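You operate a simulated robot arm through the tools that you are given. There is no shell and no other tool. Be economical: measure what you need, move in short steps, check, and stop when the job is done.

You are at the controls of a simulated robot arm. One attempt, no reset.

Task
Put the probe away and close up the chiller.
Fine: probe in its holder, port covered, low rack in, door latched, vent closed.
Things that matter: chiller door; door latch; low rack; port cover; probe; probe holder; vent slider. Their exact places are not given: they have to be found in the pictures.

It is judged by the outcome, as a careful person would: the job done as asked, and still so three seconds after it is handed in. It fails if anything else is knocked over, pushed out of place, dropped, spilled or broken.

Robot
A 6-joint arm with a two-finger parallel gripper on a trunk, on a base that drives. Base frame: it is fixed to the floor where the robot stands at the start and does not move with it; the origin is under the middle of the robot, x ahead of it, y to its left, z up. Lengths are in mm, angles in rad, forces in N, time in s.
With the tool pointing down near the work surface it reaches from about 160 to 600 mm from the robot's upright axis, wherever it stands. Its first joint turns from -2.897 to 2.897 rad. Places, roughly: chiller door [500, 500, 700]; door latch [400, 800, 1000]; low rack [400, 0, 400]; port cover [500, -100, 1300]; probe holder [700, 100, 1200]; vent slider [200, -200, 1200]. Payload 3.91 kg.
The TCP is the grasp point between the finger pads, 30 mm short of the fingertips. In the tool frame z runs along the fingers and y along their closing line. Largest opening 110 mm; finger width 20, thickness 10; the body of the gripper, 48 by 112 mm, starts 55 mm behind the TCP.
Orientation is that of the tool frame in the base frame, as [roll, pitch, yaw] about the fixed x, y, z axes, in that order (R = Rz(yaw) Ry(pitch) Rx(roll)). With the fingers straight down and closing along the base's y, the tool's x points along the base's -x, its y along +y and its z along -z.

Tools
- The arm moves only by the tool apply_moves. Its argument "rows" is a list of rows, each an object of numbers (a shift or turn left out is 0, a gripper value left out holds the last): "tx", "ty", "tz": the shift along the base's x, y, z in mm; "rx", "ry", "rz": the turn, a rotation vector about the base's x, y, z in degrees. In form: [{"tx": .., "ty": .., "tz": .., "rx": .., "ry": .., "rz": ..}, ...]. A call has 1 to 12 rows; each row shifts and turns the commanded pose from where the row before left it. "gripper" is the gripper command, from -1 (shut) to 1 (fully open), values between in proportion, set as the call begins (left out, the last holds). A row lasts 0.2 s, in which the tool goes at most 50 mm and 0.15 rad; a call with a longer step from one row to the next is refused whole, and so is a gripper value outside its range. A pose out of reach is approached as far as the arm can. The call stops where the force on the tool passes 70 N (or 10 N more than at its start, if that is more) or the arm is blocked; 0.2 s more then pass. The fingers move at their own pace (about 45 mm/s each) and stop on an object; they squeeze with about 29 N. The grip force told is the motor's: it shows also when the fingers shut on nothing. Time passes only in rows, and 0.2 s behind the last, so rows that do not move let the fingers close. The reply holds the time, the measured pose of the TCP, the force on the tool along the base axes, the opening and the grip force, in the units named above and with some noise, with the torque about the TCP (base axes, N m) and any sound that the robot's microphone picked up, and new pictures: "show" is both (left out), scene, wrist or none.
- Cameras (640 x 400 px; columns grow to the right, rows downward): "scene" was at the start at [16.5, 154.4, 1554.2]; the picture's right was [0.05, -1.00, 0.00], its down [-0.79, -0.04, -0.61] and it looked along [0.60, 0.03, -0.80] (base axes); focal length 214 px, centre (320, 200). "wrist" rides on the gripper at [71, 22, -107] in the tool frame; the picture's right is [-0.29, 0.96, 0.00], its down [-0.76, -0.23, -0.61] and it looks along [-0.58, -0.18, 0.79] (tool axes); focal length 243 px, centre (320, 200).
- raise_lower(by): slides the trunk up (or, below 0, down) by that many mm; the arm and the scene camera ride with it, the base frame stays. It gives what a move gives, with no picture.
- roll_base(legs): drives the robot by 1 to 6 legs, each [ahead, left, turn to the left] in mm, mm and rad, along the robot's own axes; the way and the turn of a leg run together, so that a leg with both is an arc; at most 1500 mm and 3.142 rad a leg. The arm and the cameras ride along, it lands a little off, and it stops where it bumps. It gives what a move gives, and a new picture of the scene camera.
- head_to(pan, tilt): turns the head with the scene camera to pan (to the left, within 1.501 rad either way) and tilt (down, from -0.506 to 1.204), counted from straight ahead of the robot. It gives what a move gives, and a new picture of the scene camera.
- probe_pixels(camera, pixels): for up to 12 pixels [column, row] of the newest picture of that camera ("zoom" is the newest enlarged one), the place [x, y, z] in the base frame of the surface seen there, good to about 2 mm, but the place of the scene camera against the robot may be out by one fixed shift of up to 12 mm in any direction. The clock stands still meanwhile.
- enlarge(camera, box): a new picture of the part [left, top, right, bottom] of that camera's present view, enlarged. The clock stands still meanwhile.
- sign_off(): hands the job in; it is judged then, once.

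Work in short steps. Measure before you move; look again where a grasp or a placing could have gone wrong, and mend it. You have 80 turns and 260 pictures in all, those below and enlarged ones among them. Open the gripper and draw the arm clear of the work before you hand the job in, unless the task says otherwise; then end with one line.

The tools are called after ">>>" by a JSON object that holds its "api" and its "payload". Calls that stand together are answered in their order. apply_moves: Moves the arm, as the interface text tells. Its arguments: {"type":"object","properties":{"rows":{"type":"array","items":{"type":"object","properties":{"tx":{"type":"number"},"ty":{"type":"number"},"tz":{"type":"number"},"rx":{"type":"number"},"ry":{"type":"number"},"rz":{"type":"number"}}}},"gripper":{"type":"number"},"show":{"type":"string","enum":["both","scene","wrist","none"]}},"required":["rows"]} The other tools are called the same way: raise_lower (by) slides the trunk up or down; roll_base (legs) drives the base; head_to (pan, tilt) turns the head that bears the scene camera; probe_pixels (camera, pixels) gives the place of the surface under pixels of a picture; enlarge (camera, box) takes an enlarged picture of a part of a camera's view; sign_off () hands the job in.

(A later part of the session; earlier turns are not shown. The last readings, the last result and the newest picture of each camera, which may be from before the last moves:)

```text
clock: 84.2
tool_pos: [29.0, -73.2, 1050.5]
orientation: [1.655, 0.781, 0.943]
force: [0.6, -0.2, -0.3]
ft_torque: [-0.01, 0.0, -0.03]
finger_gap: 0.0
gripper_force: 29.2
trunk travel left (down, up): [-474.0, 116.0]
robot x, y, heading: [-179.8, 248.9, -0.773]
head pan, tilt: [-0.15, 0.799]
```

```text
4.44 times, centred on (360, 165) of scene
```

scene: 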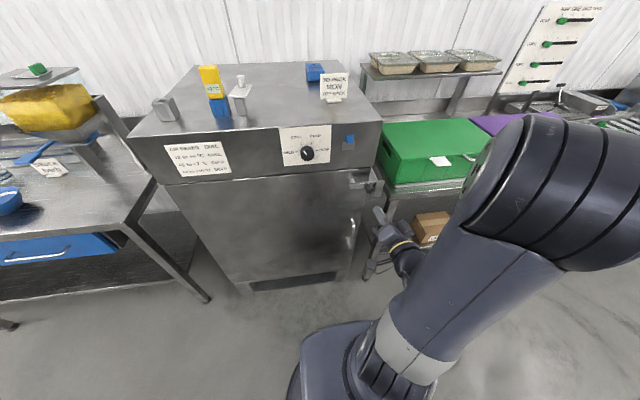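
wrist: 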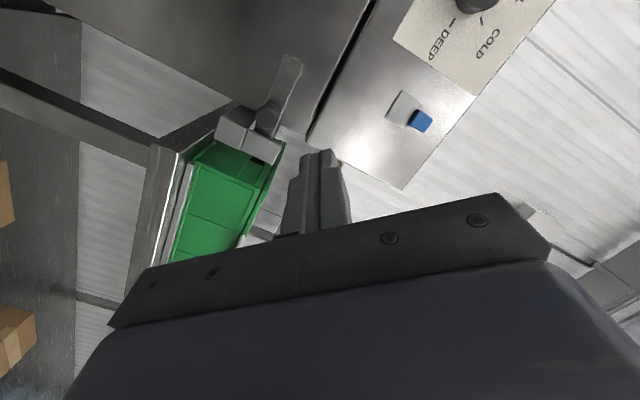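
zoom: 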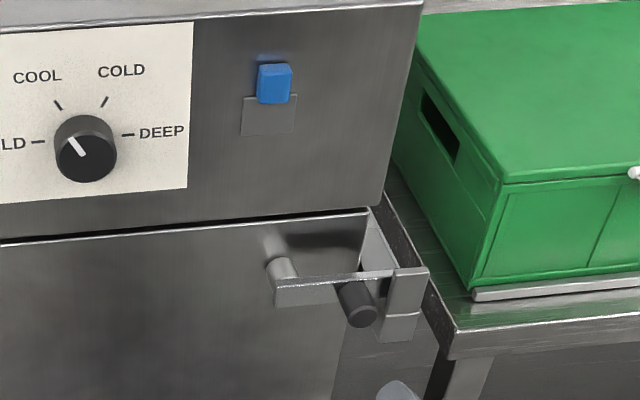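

The bar now sits behind the keeper's lip, so the door is latched. Next the vent: I unroll the tool, raise the trunk and look at the slider closely.

>>> {"api": "apply_moves", "payload": {"rows": [{"rx": -5.33, "ry": 5.27, "tx": 6, "ty": 6}, {"rx": -5.33, "ry": 5.27, "tx": 6, "ty": 6}, {"rx": -5.33, "ry": 5.27, "tx": 6, "ty": 6}, {"rx": -5.33, "ry": 5.27, "tx": 6, "ty": 6}, {"rx": -5.33, "ry": 5.27, "tx": 6, "ty": 6}, {"rx": -5.33, "ry": 5.27, "tx": 6, "ty": 6}], "show": "none"}}

>>> {"api": "raise_lower", "payload": {"by": 110}}

>>> {"api": "apply_moves", "payload": {"rows": [{"tx": 15, "ty": -15}, {"tx": 15, "ty": -15}]}}

>>> {"api": "enlarge", "payload": {"camera": "wrist", "box": [220, 40, 420, 180]}}

>>> {"api": "enlarge", "payload": {"camera": "scene", "box": [330, 120, 380, 160]}}

```text
clock: 85.8
tool_pos: [80.7, -62.5, 1077.7]
orientation: [-2.366, 1.535, -3.122]
force: [0.0, 0.0, -0.4]
ft_torque: [-0.04, 0.01, 0.02]
finger_gap: 0.0
gripper_force: 29.0
trunk travel left (down, up): [-474.0, 116.0]
robot x, y, heading: [-179.6, 248.4, -0.776]
head pan, tilt: [-0.15, 0.799]
stopped in row 6: the arm was blocked; the commanded pose is now the measured one
```

```text
clock: 87.3
tool_pos: [81.2, -61.6, 1188.2]
orientation: [-2.375, 1.537, -3.133]
force: [-0.5, -0.5, 0.0]
ft_torque: [-0.01, -0.03, -0.01]
finger_gap: 0.0
gripper_force: 29.0
trunk travel left (down, up): [-584.0, 6.0]
robot x, y, heading: [-182.1, 247.4, -0.773]
head pan, tilt: [-0.15, 0.799]
```

```text
clock: 87.9
tool_pos: [106.4, -93.5, 1187.7]
orientation: [-2.614, 1.534, 2.922]
force: [-0.3, -0.2, -0.4]
ft_torque: [0.01, 0.0, 0.02]
finger_gap: 0.0
gripper_force: 28.5
out of reach, approached as far as the arm can: row 2
trunk travel left (down, up): [-584.0, 6.0]
robot x, y, heading: [-179.6, 246.5, -0.779]
head pan, tilt: [-0.15, 0.799]
```

scene: 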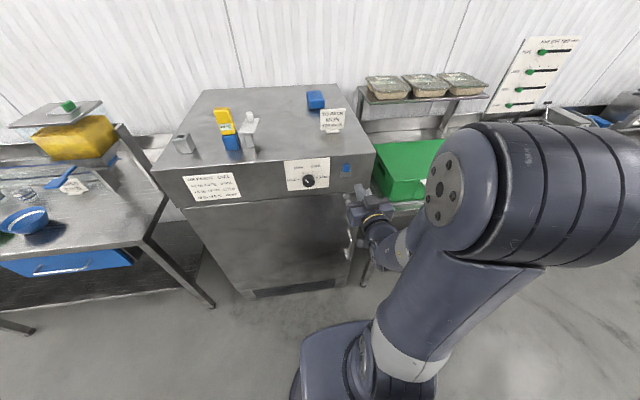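
wrist: 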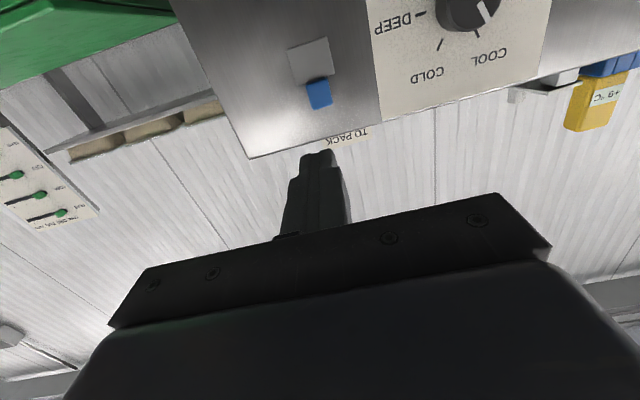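

```text
2.86 times, centred on (320, 110) of wrist
```

zoom: 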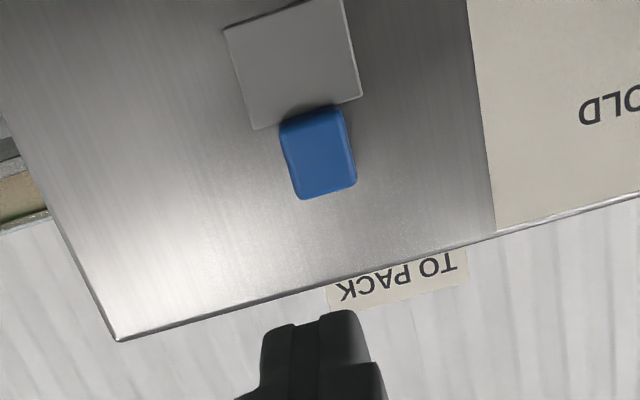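

```text
10.00 times, centred on (355, 140) of scene
```

zoom: 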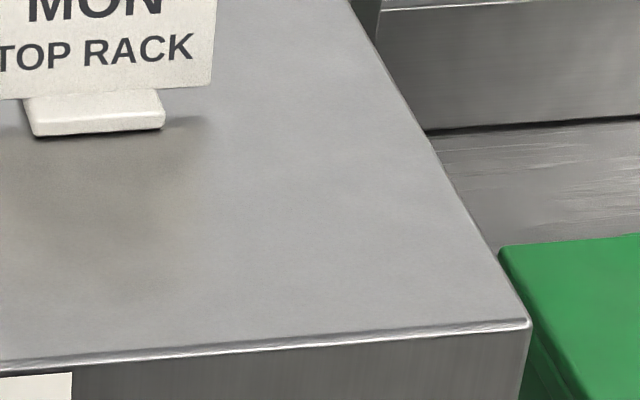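

No dark opening is visible: the vent is a blue tab at the upper edge of a grey plate. I probe the tab's edges, then test pushing it gently downward.

>>> {"api": "probe_pixels", "payload": {"camera": "wrist", "pixels": [[320, 95], [308, 85], [328, 82], [313, 106], [330, 103], [297, 50], [325, 45], [305, 75], [270, 100], [340, 130]]}}

>>> {"api": "enlarge", "payload": {"camera": "scene", "box": [320, 150, 370, 190]}}

```text
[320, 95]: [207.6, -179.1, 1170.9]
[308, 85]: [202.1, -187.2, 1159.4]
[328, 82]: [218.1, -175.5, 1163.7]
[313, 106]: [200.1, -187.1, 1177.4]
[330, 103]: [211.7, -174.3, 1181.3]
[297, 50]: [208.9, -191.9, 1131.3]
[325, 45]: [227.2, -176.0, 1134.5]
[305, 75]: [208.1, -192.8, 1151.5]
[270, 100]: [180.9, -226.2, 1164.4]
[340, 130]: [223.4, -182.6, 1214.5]
```

```text
10.00 times, centred on (345, 170) of scene
```

zoom: 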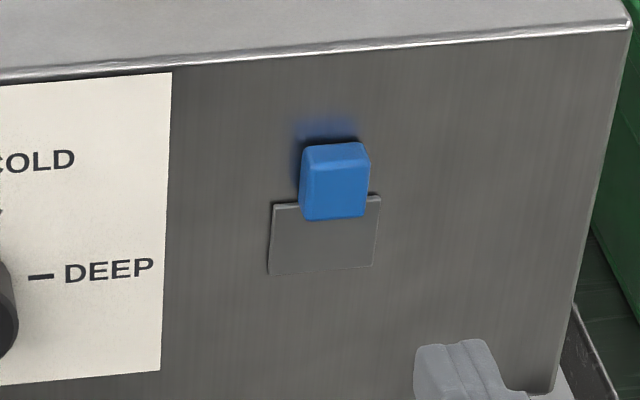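

The tab spans z 1160–1181 and sticks out to n≈19, with the grey plate below it at z 1123–1157. I bring the closed fingers just above the tab.

>>> {"api": "apply_moves", "payload": {"rows": [{"tx": 8, "ty": 8, "tz": 14}, {"tx": 20, "ty": -20}, {"tx": 20, "ty": -20}, {"tx": 20, "ty": -20}, {"tx": 17, "ty": -17}]}}

>>> {"api": "enlarge", "payload": {"camera": "wrist", "box": [220, 40, 420, 180]}}

```text
clock: 89.1
tool_pos: [177.4, -173.1, 1203.0]
orientation: [-2.473, 1.533, 3.062]
force: [0.4, -0.4, -0.3]
ft_torque: [-0.02, 0.0, -0.03]
finger_gap: 0.0
gripper_force: 29.2
out of reach, approached as far as the arm can: row 2, 3, 4
trunk travel left (down, up): [-584.0, 6.0]
robot x, y, heading: [-177.2, 243.1, -0.777]
head pan, tilt: [-0.15, 0.799]
```

scene: 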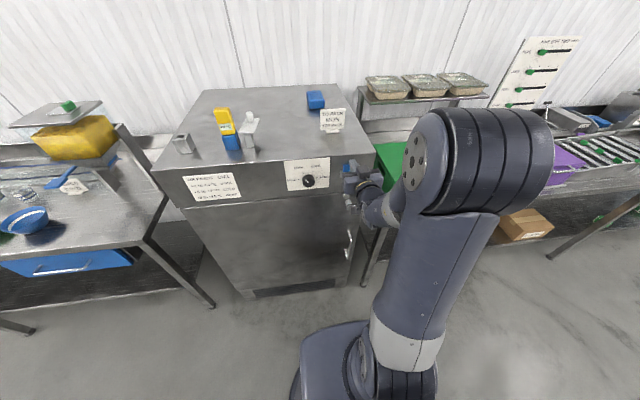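
wrist: 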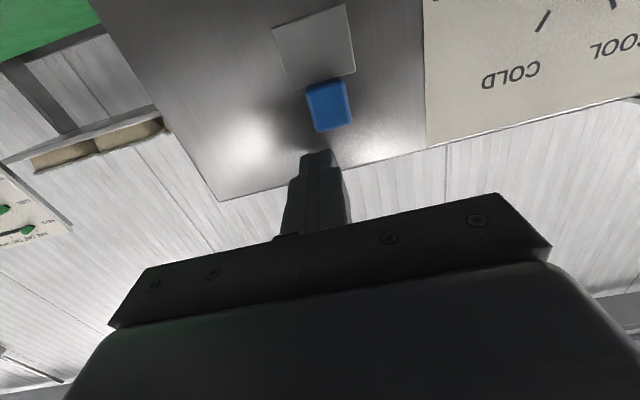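

```text
2.86 times, centred on (320, 110) of wrist
```

zoom: 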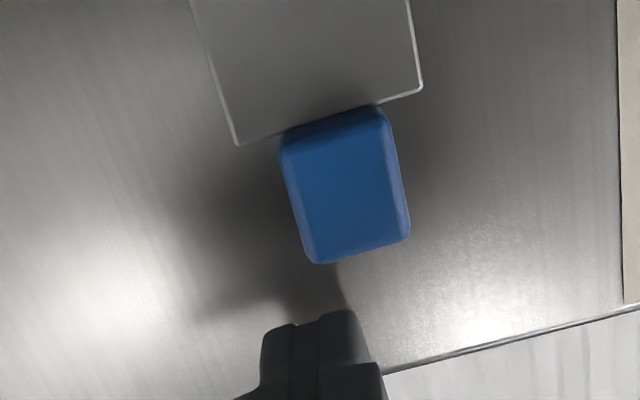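

The fingers are 17 mm too far right and slightly short of the panel. I correct, then push down gently.

>>> {"api": "apply_moves", "payload": {"rows": [{"tx": 12, "ty": 12}, {"tx": 4, "ty": -4}, {"tz": -8}, {"tz": -8}], "show": "wrist"}}

>>> {"api": "enlarge", "payload": {"camera": "wrist", "box": [220, 40, 420, 180]}}

```text
clock: 90.1
tool_pos: [176.5, -178.8, 1184.7]
orientation: [-2.41, 1.531, 3.123]
force: [-0.9, 1.2, 0.3]
ft_torque: [0.01, -0.02, 0.0]
finger_gap: 0.0
gripper_force: 29.4
out of reach, approached as far as the arm can: row 1, 3
trunk travel left (down, up): [-584.0, 6.0]
robot x, y, heading: [-181.2, 247.3, -0.775]
head pan, tilt: [-0.15, 0.799]
```

wrist: 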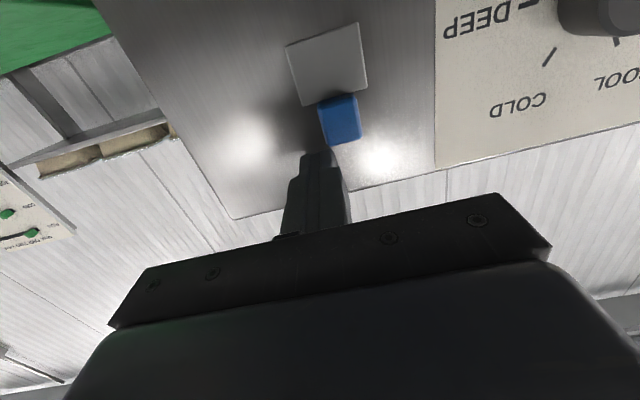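

```text
2.86 times, centred on (320, 110) of wrist
```

zoom: 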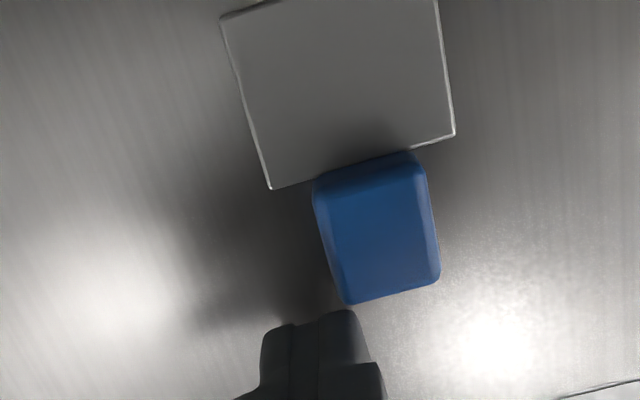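

The level tool is at a kinematic limit and drifts sideways. I back off, tilt the tool down about 20° (which moved well before) and retry.

>>> {"api": "apply_moves", "payload": {"rows": [{"tx": -20, "ty": 20, "tz": 8}, {"tx": -20, "ty": 20, "tz": 8}, {"rx": 5.6, "ry": 5.7, "tz": 5}, {"rx": 5.6, "ry": 5.7, "tz": 5}, {"rx": 3.2, "ry": 3.2, "tz": 5}, {"tx": 8, "ty": 8}]}}

```text
clock: 91.5
tool_pos: [145.4, -128.5, 1216.4]
orientation: [-3.105, 1.183, 2.427]
force: [-0.3, 0.1, 1.0]
ft_torque: [0.03, 0.0, -0.01]
finger_gap: 0.1
gripper_force: 29.1
trunk travel left (down, up): [-584.0, 6.0]
robot x, y, heading: [-178.5, 247.5, -0.771]
head pan, tilt: [-0.15, 0.799]
```

scene: 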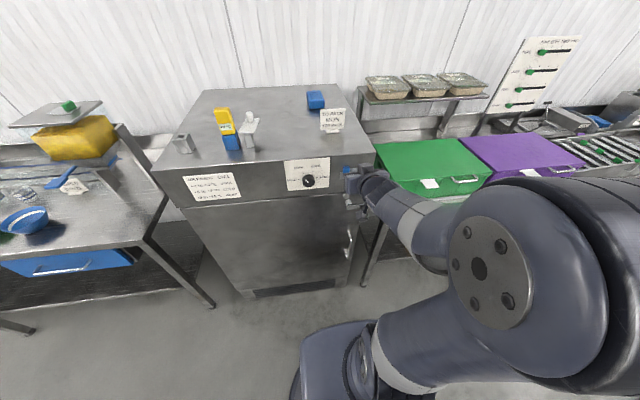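
wrist: 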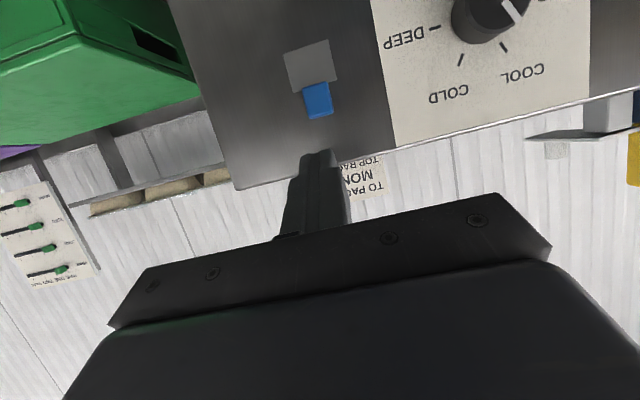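

Now fully controllable. I move so the fingertips are just above the tab and close to the panel.

>>> {"api": "apply_moves", "payload": {"rows": [{"tx": 5.6, "ty": 5.7, "tz": -5}, {"tx": 15, "ty": -15}, {"tx": 15, "ty": -15}, {"tx": 15, "ty": -15}, {"tz": -5}], "show": "wrist"}}

>>> {"api": "enlarge", "payload": {"camera": "wrist", "box": [220, 40, 420, 180]}}

```text
clock: 92.7
tool_pos: [194.5, -167.1, 1210.3]
orientation: [-3.105, 1.19, 2.43]
force: [-10.2, 9.1, 10.0]
ft_torque: [-0.22, -0.21, -0.05]
finger_gap: 0.0
gripper_force: 29.2
trunk travel left (down, up): [-584.0, 6.0]
robot x, y, heading: [-182.8, 249.4, -0.779]
head pan, tilt: [-0.15, 0.799]
```

wrist: 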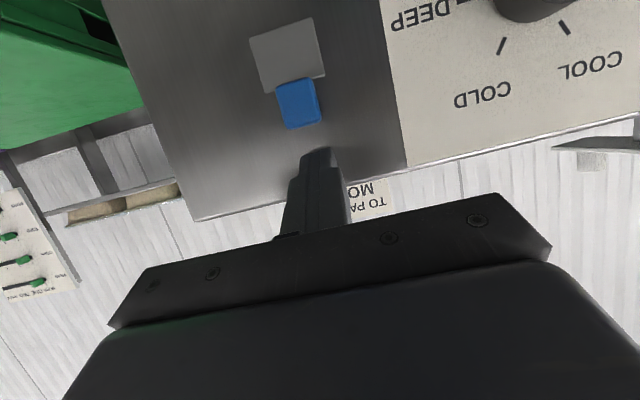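

```text
2.86 times, centred on (320, 110) of wrist
```

zoom: 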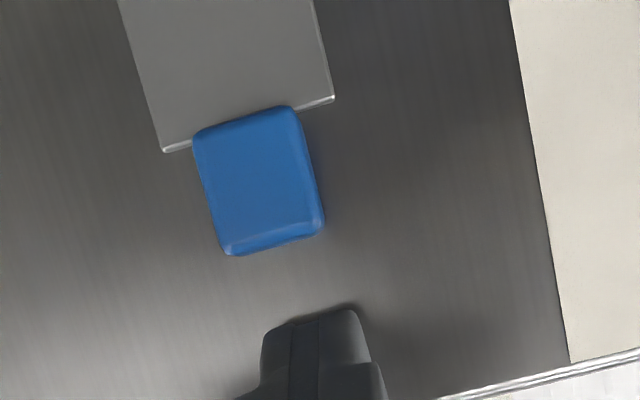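

The tip lightly touches the panel (13 N). I ease back 3 mm and push down 20 mm in small steps.

>>> {"api": "apply_moves", "payload": {"rows": [{"tx": -3.5, "ty": 2.1}, {"tz": -5}, {"tz": -5}, {"tz": -5}, {"tz": -5}], "show": "wrist"}}

>>> {"api": "enlarge", "payload": {"camera": "wrist", "box": [220, 40, 420, 180]}}

```text
clock: 93.9
tool_pos: [194.3, -166.5, 1187.1]
orientation: [-3.104, 1.184, 2.425]
force: [0.1, 0.0, 0.3]
ft_torque: [-0.02, -0.02, 0.05]
finger_gap: 0.1
gripper_force: 29.0
trunk travel left (down, up): [-584.0, 6.0]
robot x, y, heading: [-180.5, 245.4, -0.777]
head pan, tilt: [-0.15, 0.799]
```

wrist: 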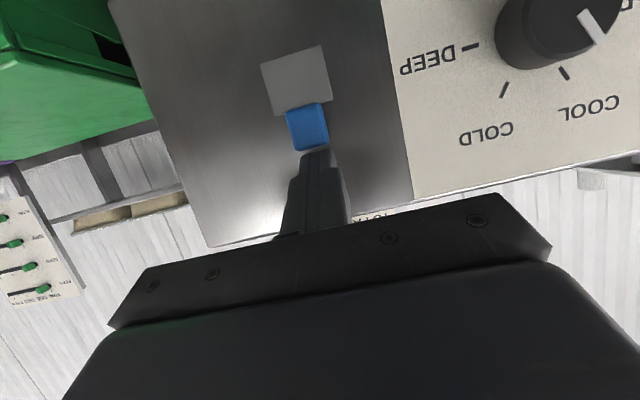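

```text
2.86 times, centred on (320, 110) of wrist
```

zoom: 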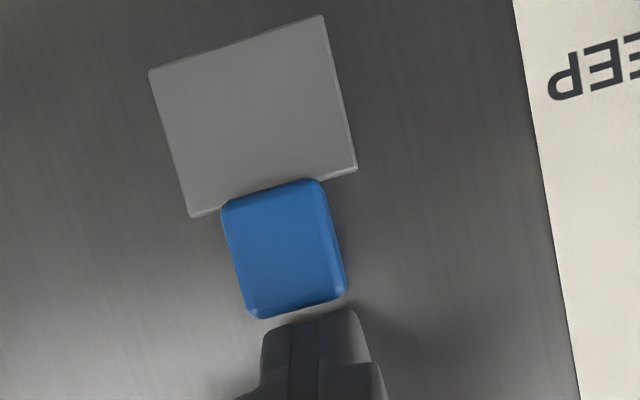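

Just about touching and no force yet; the tab hasn't moved. I push 12 mm more.

>>> {"api": "apply_moves", "payload": {"rows": [{"tz": -4}, {"tz": -4}, {"tz": -4}], "show": "wrist"}}

>>> {"api": "enlarge", "payload": {"camera": "wrist", "box": [220, 40, 420, 180]}}

```text
clock: 94.7
tool_pos: [193.2, -167.9, 1174.7]
orientation: [-3.106, 1.185, 2.429]
force: [-0.8, 0.1, 0.9]
ft_torque: [-0.01, -0.01, -0.01]
finger_gap: 0.0
gripper_force: 28.5
trunk travel left (down, up): [-584.0, 6.0]
robot x, y, heading: [-179.6, 248.3, -0.777]
head pan, tilt: [-0.15, 0.799]
```

wrist: 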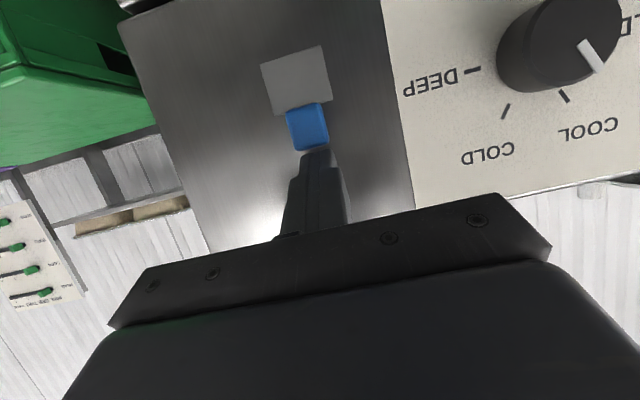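

```text
2.86 times, centred on (320, 110) of wrist
```

zoom: 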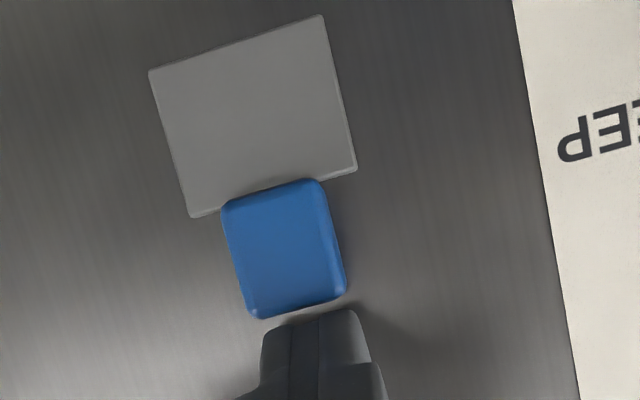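

The tab and plate slide down together with low force. I look at the scene for any opening revealed or covered.

>>> {"api": "apply_moves", "payload": {"rows": [{"tz": -4}, {"tz": -4}, {"tz": -4}], "show": "both"}}

>>> {"api": "enlarge", "payload": {"camera": "scene", "box": [310, 140, 380, 210]}}

```text
clock: 95.5
tool_pos: [193.5, -167.0, 1162.7]
orientation: [-3.105, 1.185, 2.43]
force: [0.4, 0.8, 0.3]
ft_torque: [-0.02, -0.03, -0.01]
finger_gap: 0.0
gripper_force: 29.2
trunk travel left (down, up): [-584.0, 6.0]
robot x, y, heading: [-179.4, 247.9, -0.777]
head pan, tilt: [-0.15, 0.799]
```

scene: 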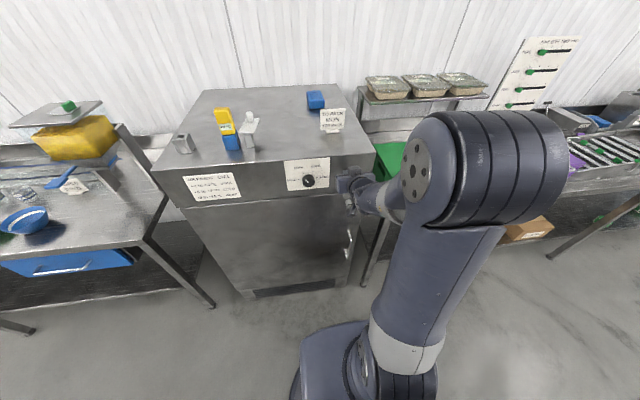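
wrist: 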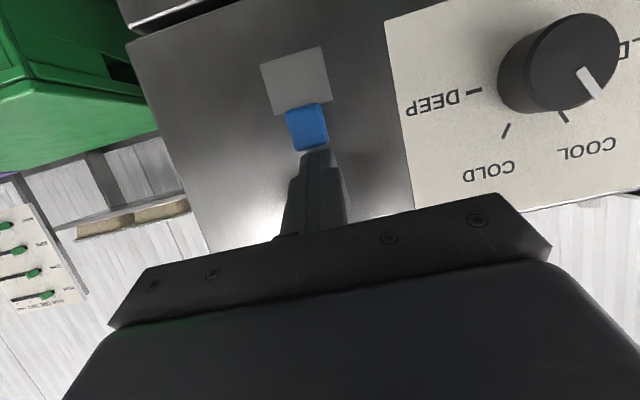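

```text
5.71 times, centred on (345, 175) of scene
```

zoom: 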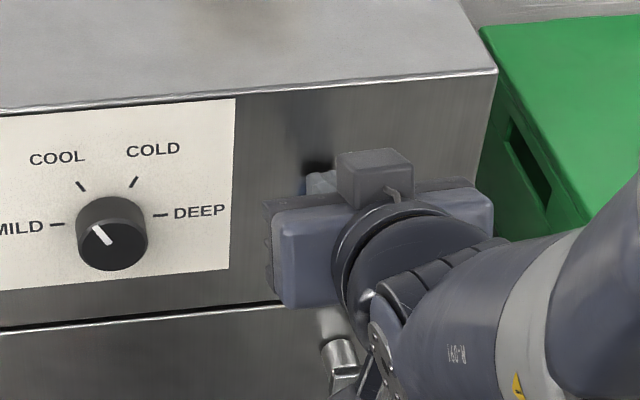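

There is a dark patch near (318,163) of the zoom. I back off to see what it is.

>>> {"api": "apply_moves", "payload": {"rows": [{"tx": -20, "ty": 20, "tz": 10}, {"tx": -25, "ty": 25}, {"tx": -25, "ty": 25}, {"tx": -25, "ty": 25, "tz": -20}, {"tx": -10, "ty": 10, "tz": -40}], "show": "both"}}

>>> {"api": "enlarge", "payload": {"camera": "scene", "box": [310, 140, 380, 210]}}

>>> {"api": "enlarge", "payload": {"camera": "wrist", "box": [240, 0, 440, 160]}}

```text
clock: 96.7
tool_pos: [88.3, -62.7, 1112.1]
orientation: [-3.106, 1.184, 2.428]
force: [-0.2, 0.1, 0.0]
ft_torque: [0.04, 0.04, 0.01]
finger_gap: 0.0
gripper_force: 28.5
trunk travel left (down, up): [-584.0, 6.0]
robot x, y, heading: [-180.7, 247.3, -0.781]
head pan, tilt: [-0.15, 0.799]
```

scene: 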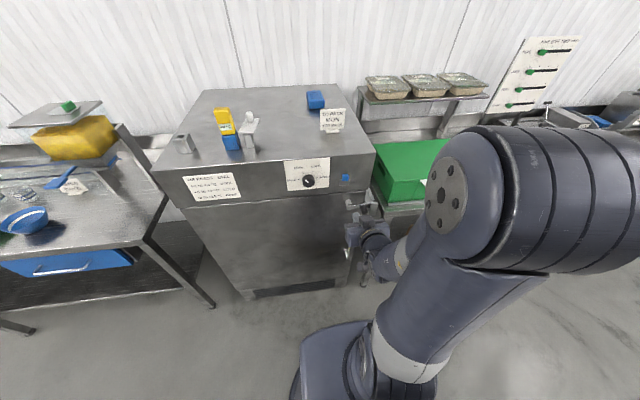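
wrist: 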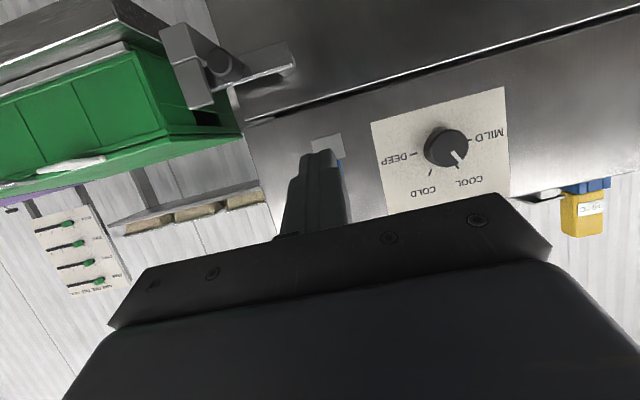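

```text
5.71 times, centred on (345, 175) of scene
```

zoom: 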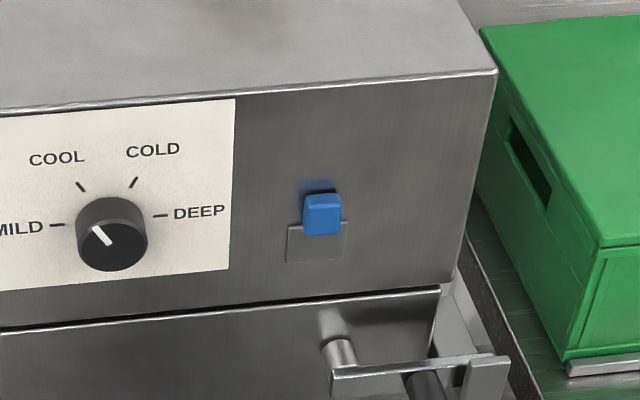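

```text
2.50 times, centred on (340, 80) of wrist
```

zoom: 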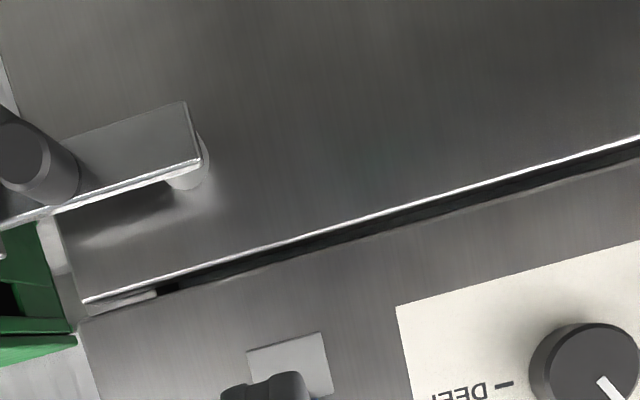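

No opening is visible in either place; the slider runs freely downward from its starting (open) end. I return and push it down to its end stop.

>>> {"api": "apply_moves", "payload": {"rows": [{"tx": 10, "ty": -10, "tz": 40}, {"tx": 25, "ty": -25, "tz": 23}, {"tx": 25, "ty": -25}, {"tx": 25, "ty": -25}, {"tx": 19.5, "ty": -19}, {"tz": -8}, {"tz": -6}, {"tz": -5}, {"tz": -5}, {"tz": -5}], "show": "wrist"}}

```text
clock: 98.9
tool_pos: [193.4, -165.9, 1146.5]
orientation: [-3.107, 1.183, 2.426]
force: [-0.8, -0.6, -0.2]
ft_torque: [0.0, 0.04, 0.02]
finger_gap: 0.1
gripper_force: 29.0
trunk travel left (down, up): [-584.0, 6.0]
robot x, y, heading: [-180.6, 248.0, -0.775]
head pan, tilt: [-0.15, 0.799]
```

wrist: 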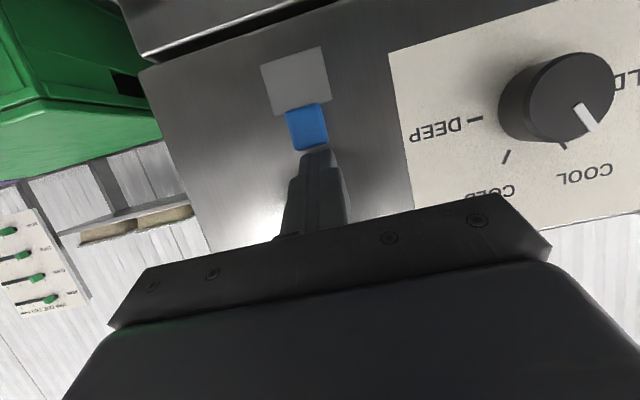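

Still sliding without resistance (now 40 mm down in total). I continue in small guarded steps toward the stop.

>>> {"api": "apply_moves", "payload": {"rows": [{"tz": -4}, {"tz": -4}, {"tz": -4}, {"tz": -4}, {"tz": -4}], "show": "wrist"}}

>>> {"api": "enlarge", "payload": {"camera": "wrist", "box": [220, 40, 420, 180]}}

```text
clock: 100.0
tool_pos: [194.7, -168.0, 1145.2]
orientation: [-3.098, 1.23, 2.439]
force: [-8.4, 6.8, 21.6]
ft_torque: [-0.34, -0.42, 0.18]
finger_gap: 0.0
gripper_force: 29.0
trunk travel left (down, up): [-584.0, 6.0]
robot x, y, heading: [-178.6, 246.5, -0.769]
head pan, tilt: [-0.15, 0.799]
stopped in row 5: the force on the tool passed its limit at 72 N (the readings are from after the stop); the commanded pose is now the measured one
```

wrist: 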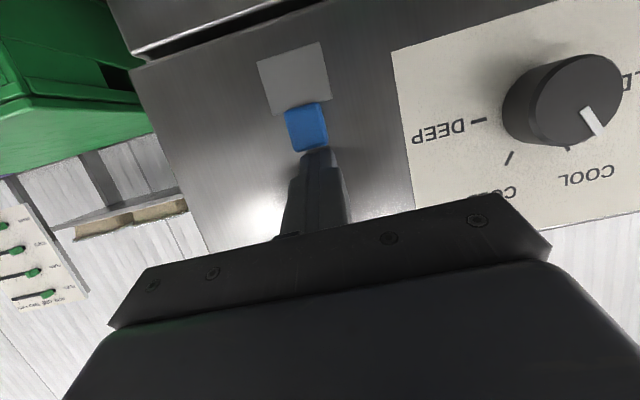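

```text
2.86 times, centred on (320, 110) of wrist
```

zoom: 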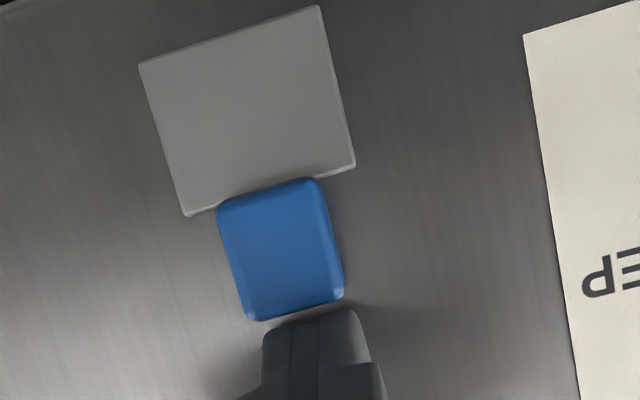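

Firm stop reached after about 40 mm of travel, so the vent slider is at its closed end. I retreat, point the tool down while raising it, and open the gripper before moving to the top-side jobs.

>>> {"api": "apply_moves", "payload": {"rows": [{"tz": 5, "tx": -5, "ty": 5}, {"tx": -28, "ty": 28}, {"tx": -28, "ty": 28}, {"tx": -28, "ty": 28}], "show": "scene"}}

>>> {"api": "apply_moves", "payload": {"rows": [{"rx": 4.8, "ry": 4.9, "tz": 22}, {"rx": 4.8, "ry": 4.9, "tz": 22}, {"rx": 4.8, "ry": 4.9, "tz": 22}, {"rx": 4.8, "ry": 4.9, "tz": 22}, {"rx": 4.8, "ry": 4.9, "tz": 22}, {"rx": 4.8, "ry": 4.9, "tz": 22}, {"rx": 4.8, "ry": 4.9, "tz": 22}, {"rx": 4.8, "ry": 4.9, "tz": 22}, {"rx": 4.8, "ry": 4.9, "tz": 22}, {"rx": 4.8, "ry": 4.9, "tz": 22}], "gripper": 1, "show": "scene"}}

>>> {"api": "enlarge", "payload": {"camera": "scene", "box": [150, 80, 290, 170]}}

```text
clock: 101.0
tool_pos: [106.0, -79.2, 1144.5]
orientation: [-3.102, 1.218, 2.435]
force: [-0.5, -0.1, 0.0]
ft_torque: [0.02, -0.04, 0.01]
finger_gap: 0.1
gripper_force: 29.0
trunk travel left (down, up): [-584.0, 6.0]
robot x, y, heading: [-180.8, 247.7, -0.776]
head pan, tilt: [-0.15, 0.799]
```

scene: 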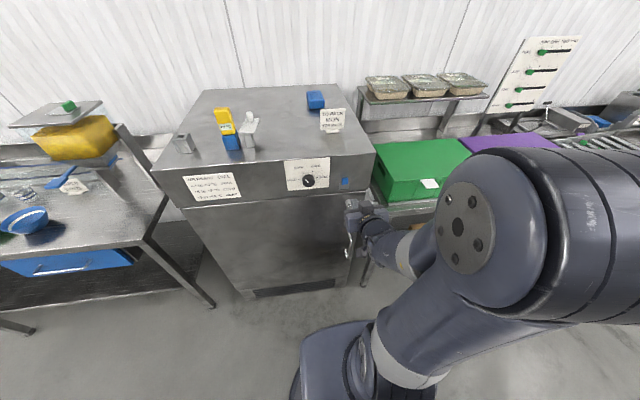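

```text
clock: 103.2
tool_pos: [120.3, -68.7, 1330.8]
orientation: [3.033, 0.216, 2.39]
force: [0.0, 0.6, -0.8]
ft_torque: [0.0, -0.01, 0.0]
finger_gap: 109.9
gripper_force: 0.0
out of reach, approached as far as the arm can: row 2, 3, 4
trunk travel left (down, up): [-584.0, 6.0]
robot x, y, heading: [-181.7, 247.3, -0.772]
head pan, tilt: [-0.15, 0.799]
```

scene: 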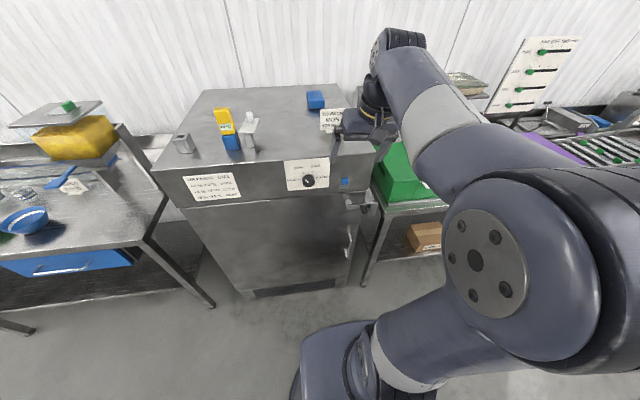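

```text
4.44 times, centred on (220, 125) of scene
```

zoom: 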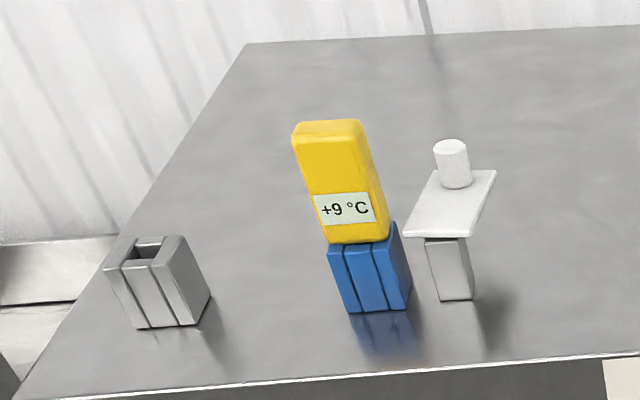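

Close-up confirms a slotted grey holder, the probe in a blue slotted port, and the white cover plate resting on a post. I drive left in front of them with the arm still short of the objects.

>>> {"api": "roll_base", "payload": {"legs": [[60, 370, 0]]}}

>>> {"api": "apply_moves", "payload": {"rows": [{"rx": 4, "ry": 4, "tz": 20}, {"rx": 4, "ry": 4, "tz": 20}, {"rx": 0.5, "ry": 0.5, "tz": 20}, {"tz": 20}]}}

```text
clock: 105.6
tool_pos: [426.5, 156.4, 1329.3]
orientation: [3.034, 0.218, 2.391]
force: [0.3, -0.4, 0.3]
ft_torque: [-0.02, 0.01, 0.0]
finger_gap: 110.0
gripper_force: 0.0
trunk travel left (down, up): [-584.0, 6.0]
robot x, y, heading: [121.1, 472.4, -0.771]
head pan, tilt: [-0.15, 0.799]
```

scene: 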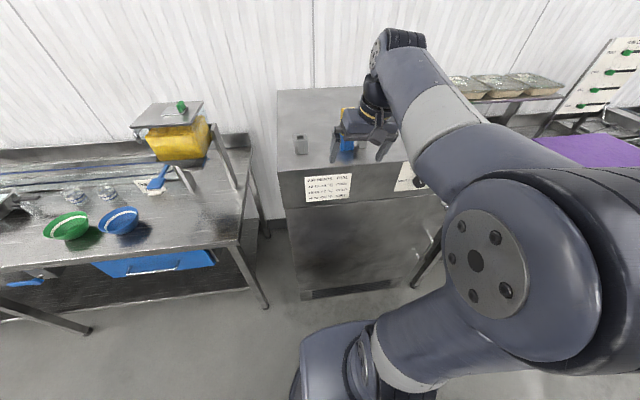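

```text
clock: 106.6
tool_pos: [425.8, 155.1, 1410.1]
orientation: [3.026, 0.007, 2.393]
force: [-0.5, 0.2, 0.4]
ft_torque: [0.01, 0.0, 0.03]
finger_gap: 109.9
gripper_force: 0.0
trunk travel left (down, up): [-584.0, 6.0]
robot x, y, heading: [126.9, 470.4, -0.773]
head pan, tilt: [-0.15, 0.799]
```

scene: 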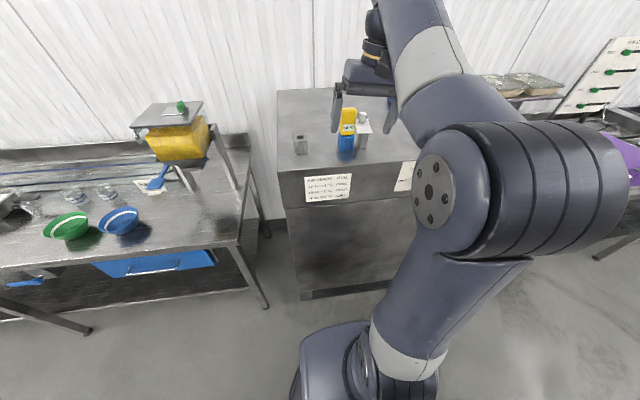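
wrist: 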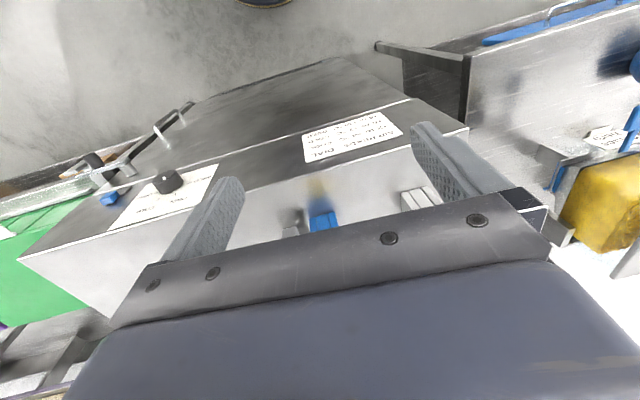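

The arm reaches z 1410, above the probe. I square up the tool, drive 100 mm closer and extend over the objects to measure them from the wrist camera.

>>> {"api": "roll_base", "payload": {"legs": [[100, 0, 0]]}}

>>> {"api": "apply_moves", "payload": {"rows": [{"rx": -4.85, "ry": 4.5, "rz": -1.9}, {"tx": 20, "ty": -20}, {"tx": 20, "ty": -20}, {"tx": 20, "ty": -20}]}}

>>> {"api": "enlarge", "payload": {"camera": "wrist", "box": [220, 60, 460, 240]}}

```text
clock: 107.8
tool_pos: [499.2, 84.5, 1409.1]
orientation: [3.026, 0.007, 2.395]
force: [0.2, -0.4, -0.3]
ft_torque: [0.03, 0.01, 0.0]
finger_gap: 110.1
gripper_force: 0.0
trunk travel left (down, up): [-584.0, 6.0]
robot x, y, heading: [197.7, 401.7, -0.767]
head pan, tilt: [-0.15, 0.799]
```

scene: 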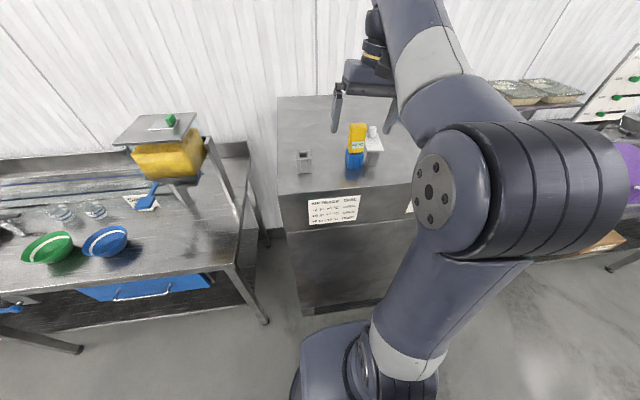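

```text
clock: 108.8
tool_pos: [554.9, 29.1, 1397.1]
orientation: [3.14, 0.016, 2.359]
force: [0.6, 0.3, -0.1]
ft_torque: [0.01, -0.01, -0.03]
finger_gap: 109.9
gripper_force: 0.0
out of reach, approached as far as the arm can: row 3, 4
trunk travel left (down, up): [-584.0, 6.0]
robot x, y, heading: [198.3, 402.0, -0.773]
head pan, tilt: [-0.15, 0.799]
```

scene: 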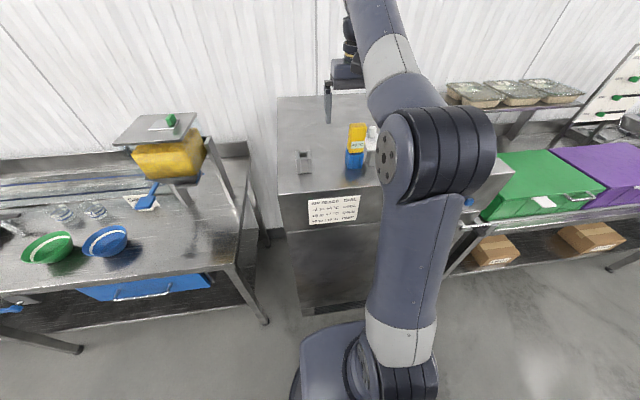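
wrist: 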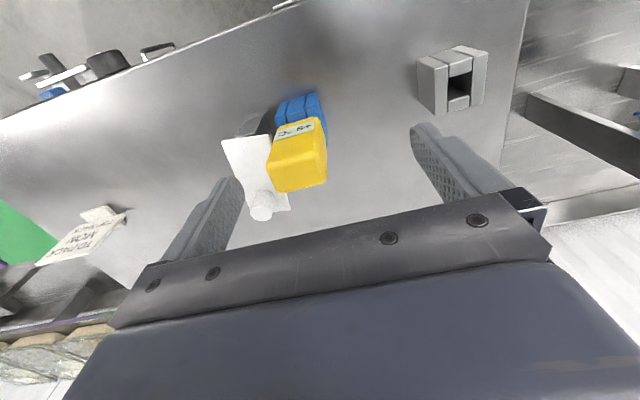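

```text
2.22 times, centred on (340, 150) of wrist
```

zoom: 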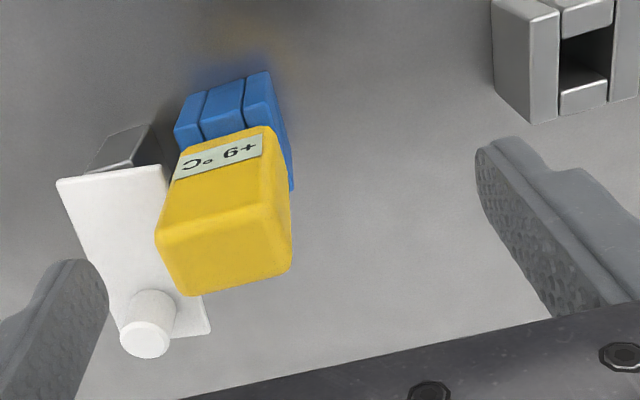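

Good view. I probe the yellow head's top face and body, the blue port, the holder hole, and the white cover.

>>> {"api": "probe_pixels", "payload": {"camera": "zoom", "pixels": [[168, 238], [275, 218], [285, 265], [192, 287], [232, 252], [215, 195], [183, 165], [270, 132], [205, 135], [285, 180], [260, 85]]}}

>>> {"api": "probe_pixels", "payload": {"camera": "wrist", "pixels": [[461, 88], [432, 62], [466, 52], [443, 108], [482, 100], [426, 88], [262, 213], [228, 145], [270, 137], [286, 207], [240, 205], [460, 105]]}}

```text
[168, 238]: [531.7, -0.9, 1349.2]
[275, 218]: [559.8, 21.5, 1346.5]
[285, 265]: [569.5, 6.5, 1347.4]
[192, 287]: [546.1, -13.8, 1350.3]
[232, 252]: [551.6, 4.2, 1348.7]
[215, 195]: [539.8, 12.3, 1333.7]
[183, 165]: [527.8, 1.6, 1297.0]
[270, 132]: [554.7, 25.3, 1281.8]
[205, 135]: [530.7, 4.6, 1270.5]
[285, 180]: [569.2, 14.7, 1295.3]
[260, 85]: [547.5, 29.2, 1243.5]
```

```text
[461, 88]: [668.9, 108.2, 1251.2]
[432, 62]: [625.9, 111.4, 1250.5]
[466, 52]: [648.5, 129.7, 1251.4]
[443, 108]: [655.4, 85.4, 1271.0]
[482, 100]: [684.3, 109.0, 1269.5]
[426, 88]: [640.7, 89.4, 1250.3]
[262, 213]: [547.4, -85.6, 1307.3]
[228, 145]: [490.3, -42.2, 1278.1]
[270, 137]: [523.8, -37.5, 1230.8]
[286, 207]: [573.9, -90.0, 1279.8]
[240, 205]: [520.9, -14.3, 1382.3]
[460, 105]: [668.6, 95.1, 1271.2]
```

Wrist measurements: probe head is 40 mm wide (along u), centre ≈(551.5,4), z 1270–1348; holder centre ≈ 149 mm along u at the same depth. I drive 85 mm closer for more lifting height, then align over the probe.

>>> {"api": "roll_base", "payload": {"legs": [[85, 0, 0]]}}

>>> {"api": "raise_lower", "payload": {"by": 6}}

>>> {"api": "apply_moves", "payload": {"rows": [{"tx": -20, "ty": 20, "tz": 10}, {"tx": -20, "ty": 20}, {"tx": -12, "ty": 12}], "gripper": 0.13}}

>>> {"api": "enlarge", "payload": {"camera": "wrist", "box": [220, 60, 460, 240]}}

```text
clock: 109.8
tool_pos: [616.3, -31.8, 1395.4]
orientation: [3.142, 0.013, 2.362]
force: [-0.2, -0.7, -0.6]
ft_torque: [0.03, 0.03, 0.01]
finger_gap: 110.1
gripper_force: 0.1
trunk travel left (down, up): [-584.0, 6.0]
robot x, y, heading: [258.3, 341.8, -0.769]
head pan, tilt: [-0.15, 0.799]
```

scene: 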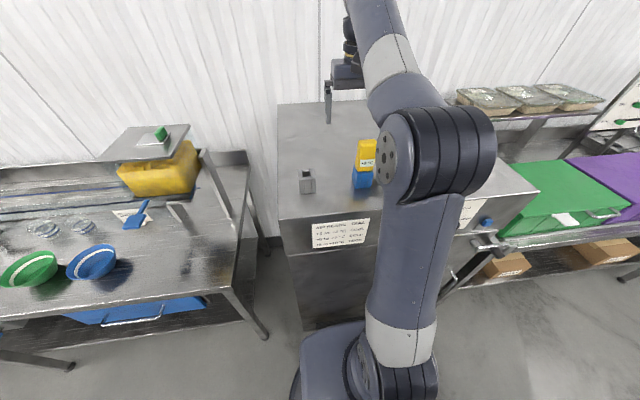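

```text
clock: 110.4
tool_pos: [613.9, -30.8, 1402.1]
orientation: [-3.141, 0.014, 2.36]
force: [-0.2, 0.2, -0.8]
ft_torque: [0.01, 0.0, -0.03]
finger_gap: 109.8
gripper_force: 0.0
trunk travel left (down, up): [-590.0, 0.0]
robot x, y, heading: [254.1, 337.1, -0.774]
head pan, tilt: [-0.15, 0.799]
```

```text
clock: 111.2
tool_pos: [564.9, 22.5, 1412.5]
orientation: [-3.141, 0.015, 2.361]
force: [1.0, -0.2, 0.1]
ft_torque: [-0.01, 0.02, 0.03]
finger_gap: 62.0
gripper_force: 0.2
trunk travel left (down, up): [-590.0, 0.0]
robot x, y, heading: [256.7, 344.1, -0.768]
head pan, tilt: [-0.15, 0.799]
```

scene: 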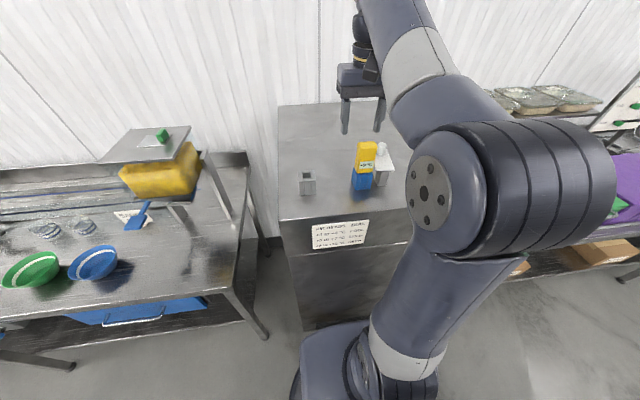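
wrist: 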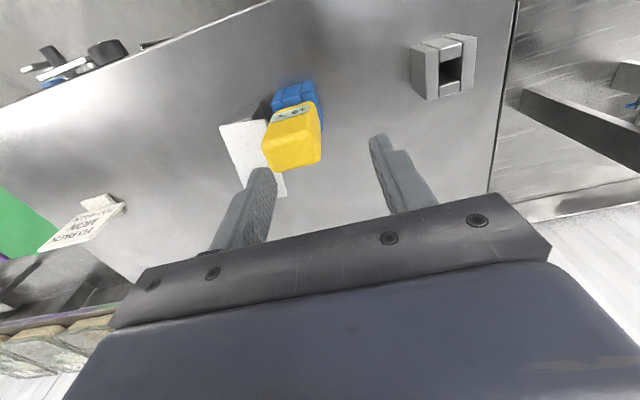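

```text
2.22 times, centred on (340, 150) of wrist
```

zoom: 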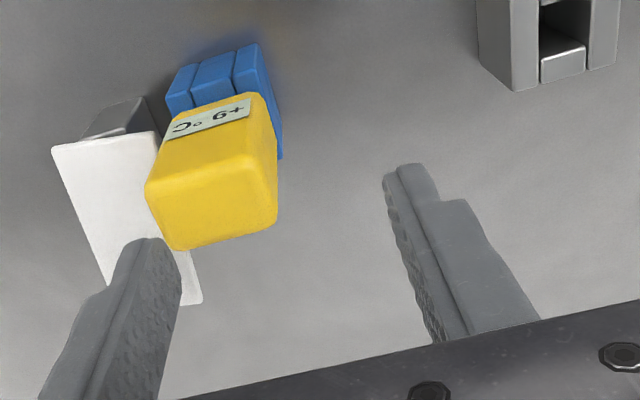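

TCP is 23 mm left of the probe head. I re-probe head and holder from this pose to refine.

>>> {"api": "probe_pixels", "payload": {"camera": "zoom", "pixels": [[152, 195], [262, 168], [272, 218], [182, 243], [218, 205], [205, 170], [270, 160], [232, 75], [180, 85], [265, 70]]}}

>>> {"api": "enlarge", "payload": {"camera": "wrist", "box": [390, 20, 510, 110]}}

```text
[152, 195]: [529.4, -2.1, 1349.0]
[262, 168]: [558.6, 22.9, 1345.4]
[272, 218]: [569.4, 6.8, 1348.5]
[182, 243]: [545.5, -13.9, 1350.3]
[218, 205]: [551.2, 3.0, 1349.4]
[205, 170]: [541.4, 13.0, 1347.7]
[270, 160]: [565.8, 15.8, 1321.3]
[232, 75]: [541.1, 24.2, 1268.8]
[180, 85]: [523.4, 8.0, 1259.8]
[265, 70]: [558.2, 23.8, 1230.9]
```

```text
4.44 times, centred on (450, 65) of wrist
```

zoom: 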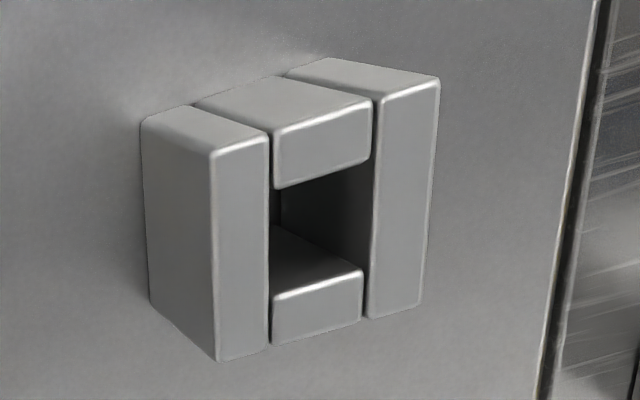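

Clear view of the holder's slot. I probe its walls to find the slot centre.

>>> {"api": "probe_pixels", "payload": {"camera": "zoom", "pixels": [[280, 183], [366, 158], [278, 300], [360, 272], [262, 250], [380, 210], [216, 160], [430, 85], [218, 350], [415, 305], [262, 340], [374, 312]]}}

```text
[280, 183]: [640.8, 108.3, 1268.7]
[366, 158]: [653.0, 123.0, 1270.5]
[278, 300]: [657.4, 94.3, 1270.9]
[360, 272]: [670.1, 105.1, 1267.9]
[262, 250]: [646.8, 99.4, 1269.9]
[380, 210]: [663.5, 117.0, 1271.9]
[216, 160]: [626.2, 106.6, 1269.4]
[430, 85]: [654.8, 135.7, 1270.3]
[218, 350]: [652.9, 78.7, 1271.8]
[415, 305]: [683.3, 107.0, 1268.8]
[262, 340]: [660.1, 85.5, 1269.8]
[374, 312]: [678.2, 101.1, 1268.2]
```

Slot centre is (654.8,107.3); the probe head centre is (551,3.5). I align over the head and descend to z≈1318.

>>> {"api": "apply_moves", "payload": {"rows": [{"tx": -7, "ty": -9.5}, {"tx": -6.9, "ty": -9.5}, {"tz": -20}, {"tz": -20}], "show": "wrist"}}

```text
clock: 112.2
tool_pos: [548.7, 4.1, 1373.1]
orientation: [3.141, 0.017, 2.359]
force: [-0.9, 0.3, 0.4]
ft_torque: [-0.01, -0.01, -0.02]
finger_gap: 62.0
gripper_force: 0.0
trunk travel left (down, up): [-590.0, 0.0]
robot x, y, heading: [253.2, 343.2, -0.771]
head pan, tilt: [-0.15, 0.799]
```

wrist: 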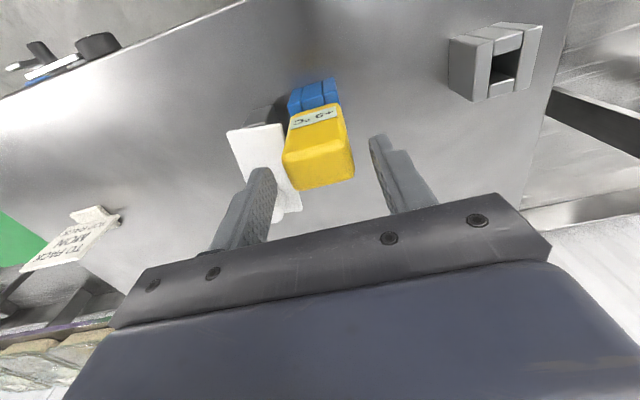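

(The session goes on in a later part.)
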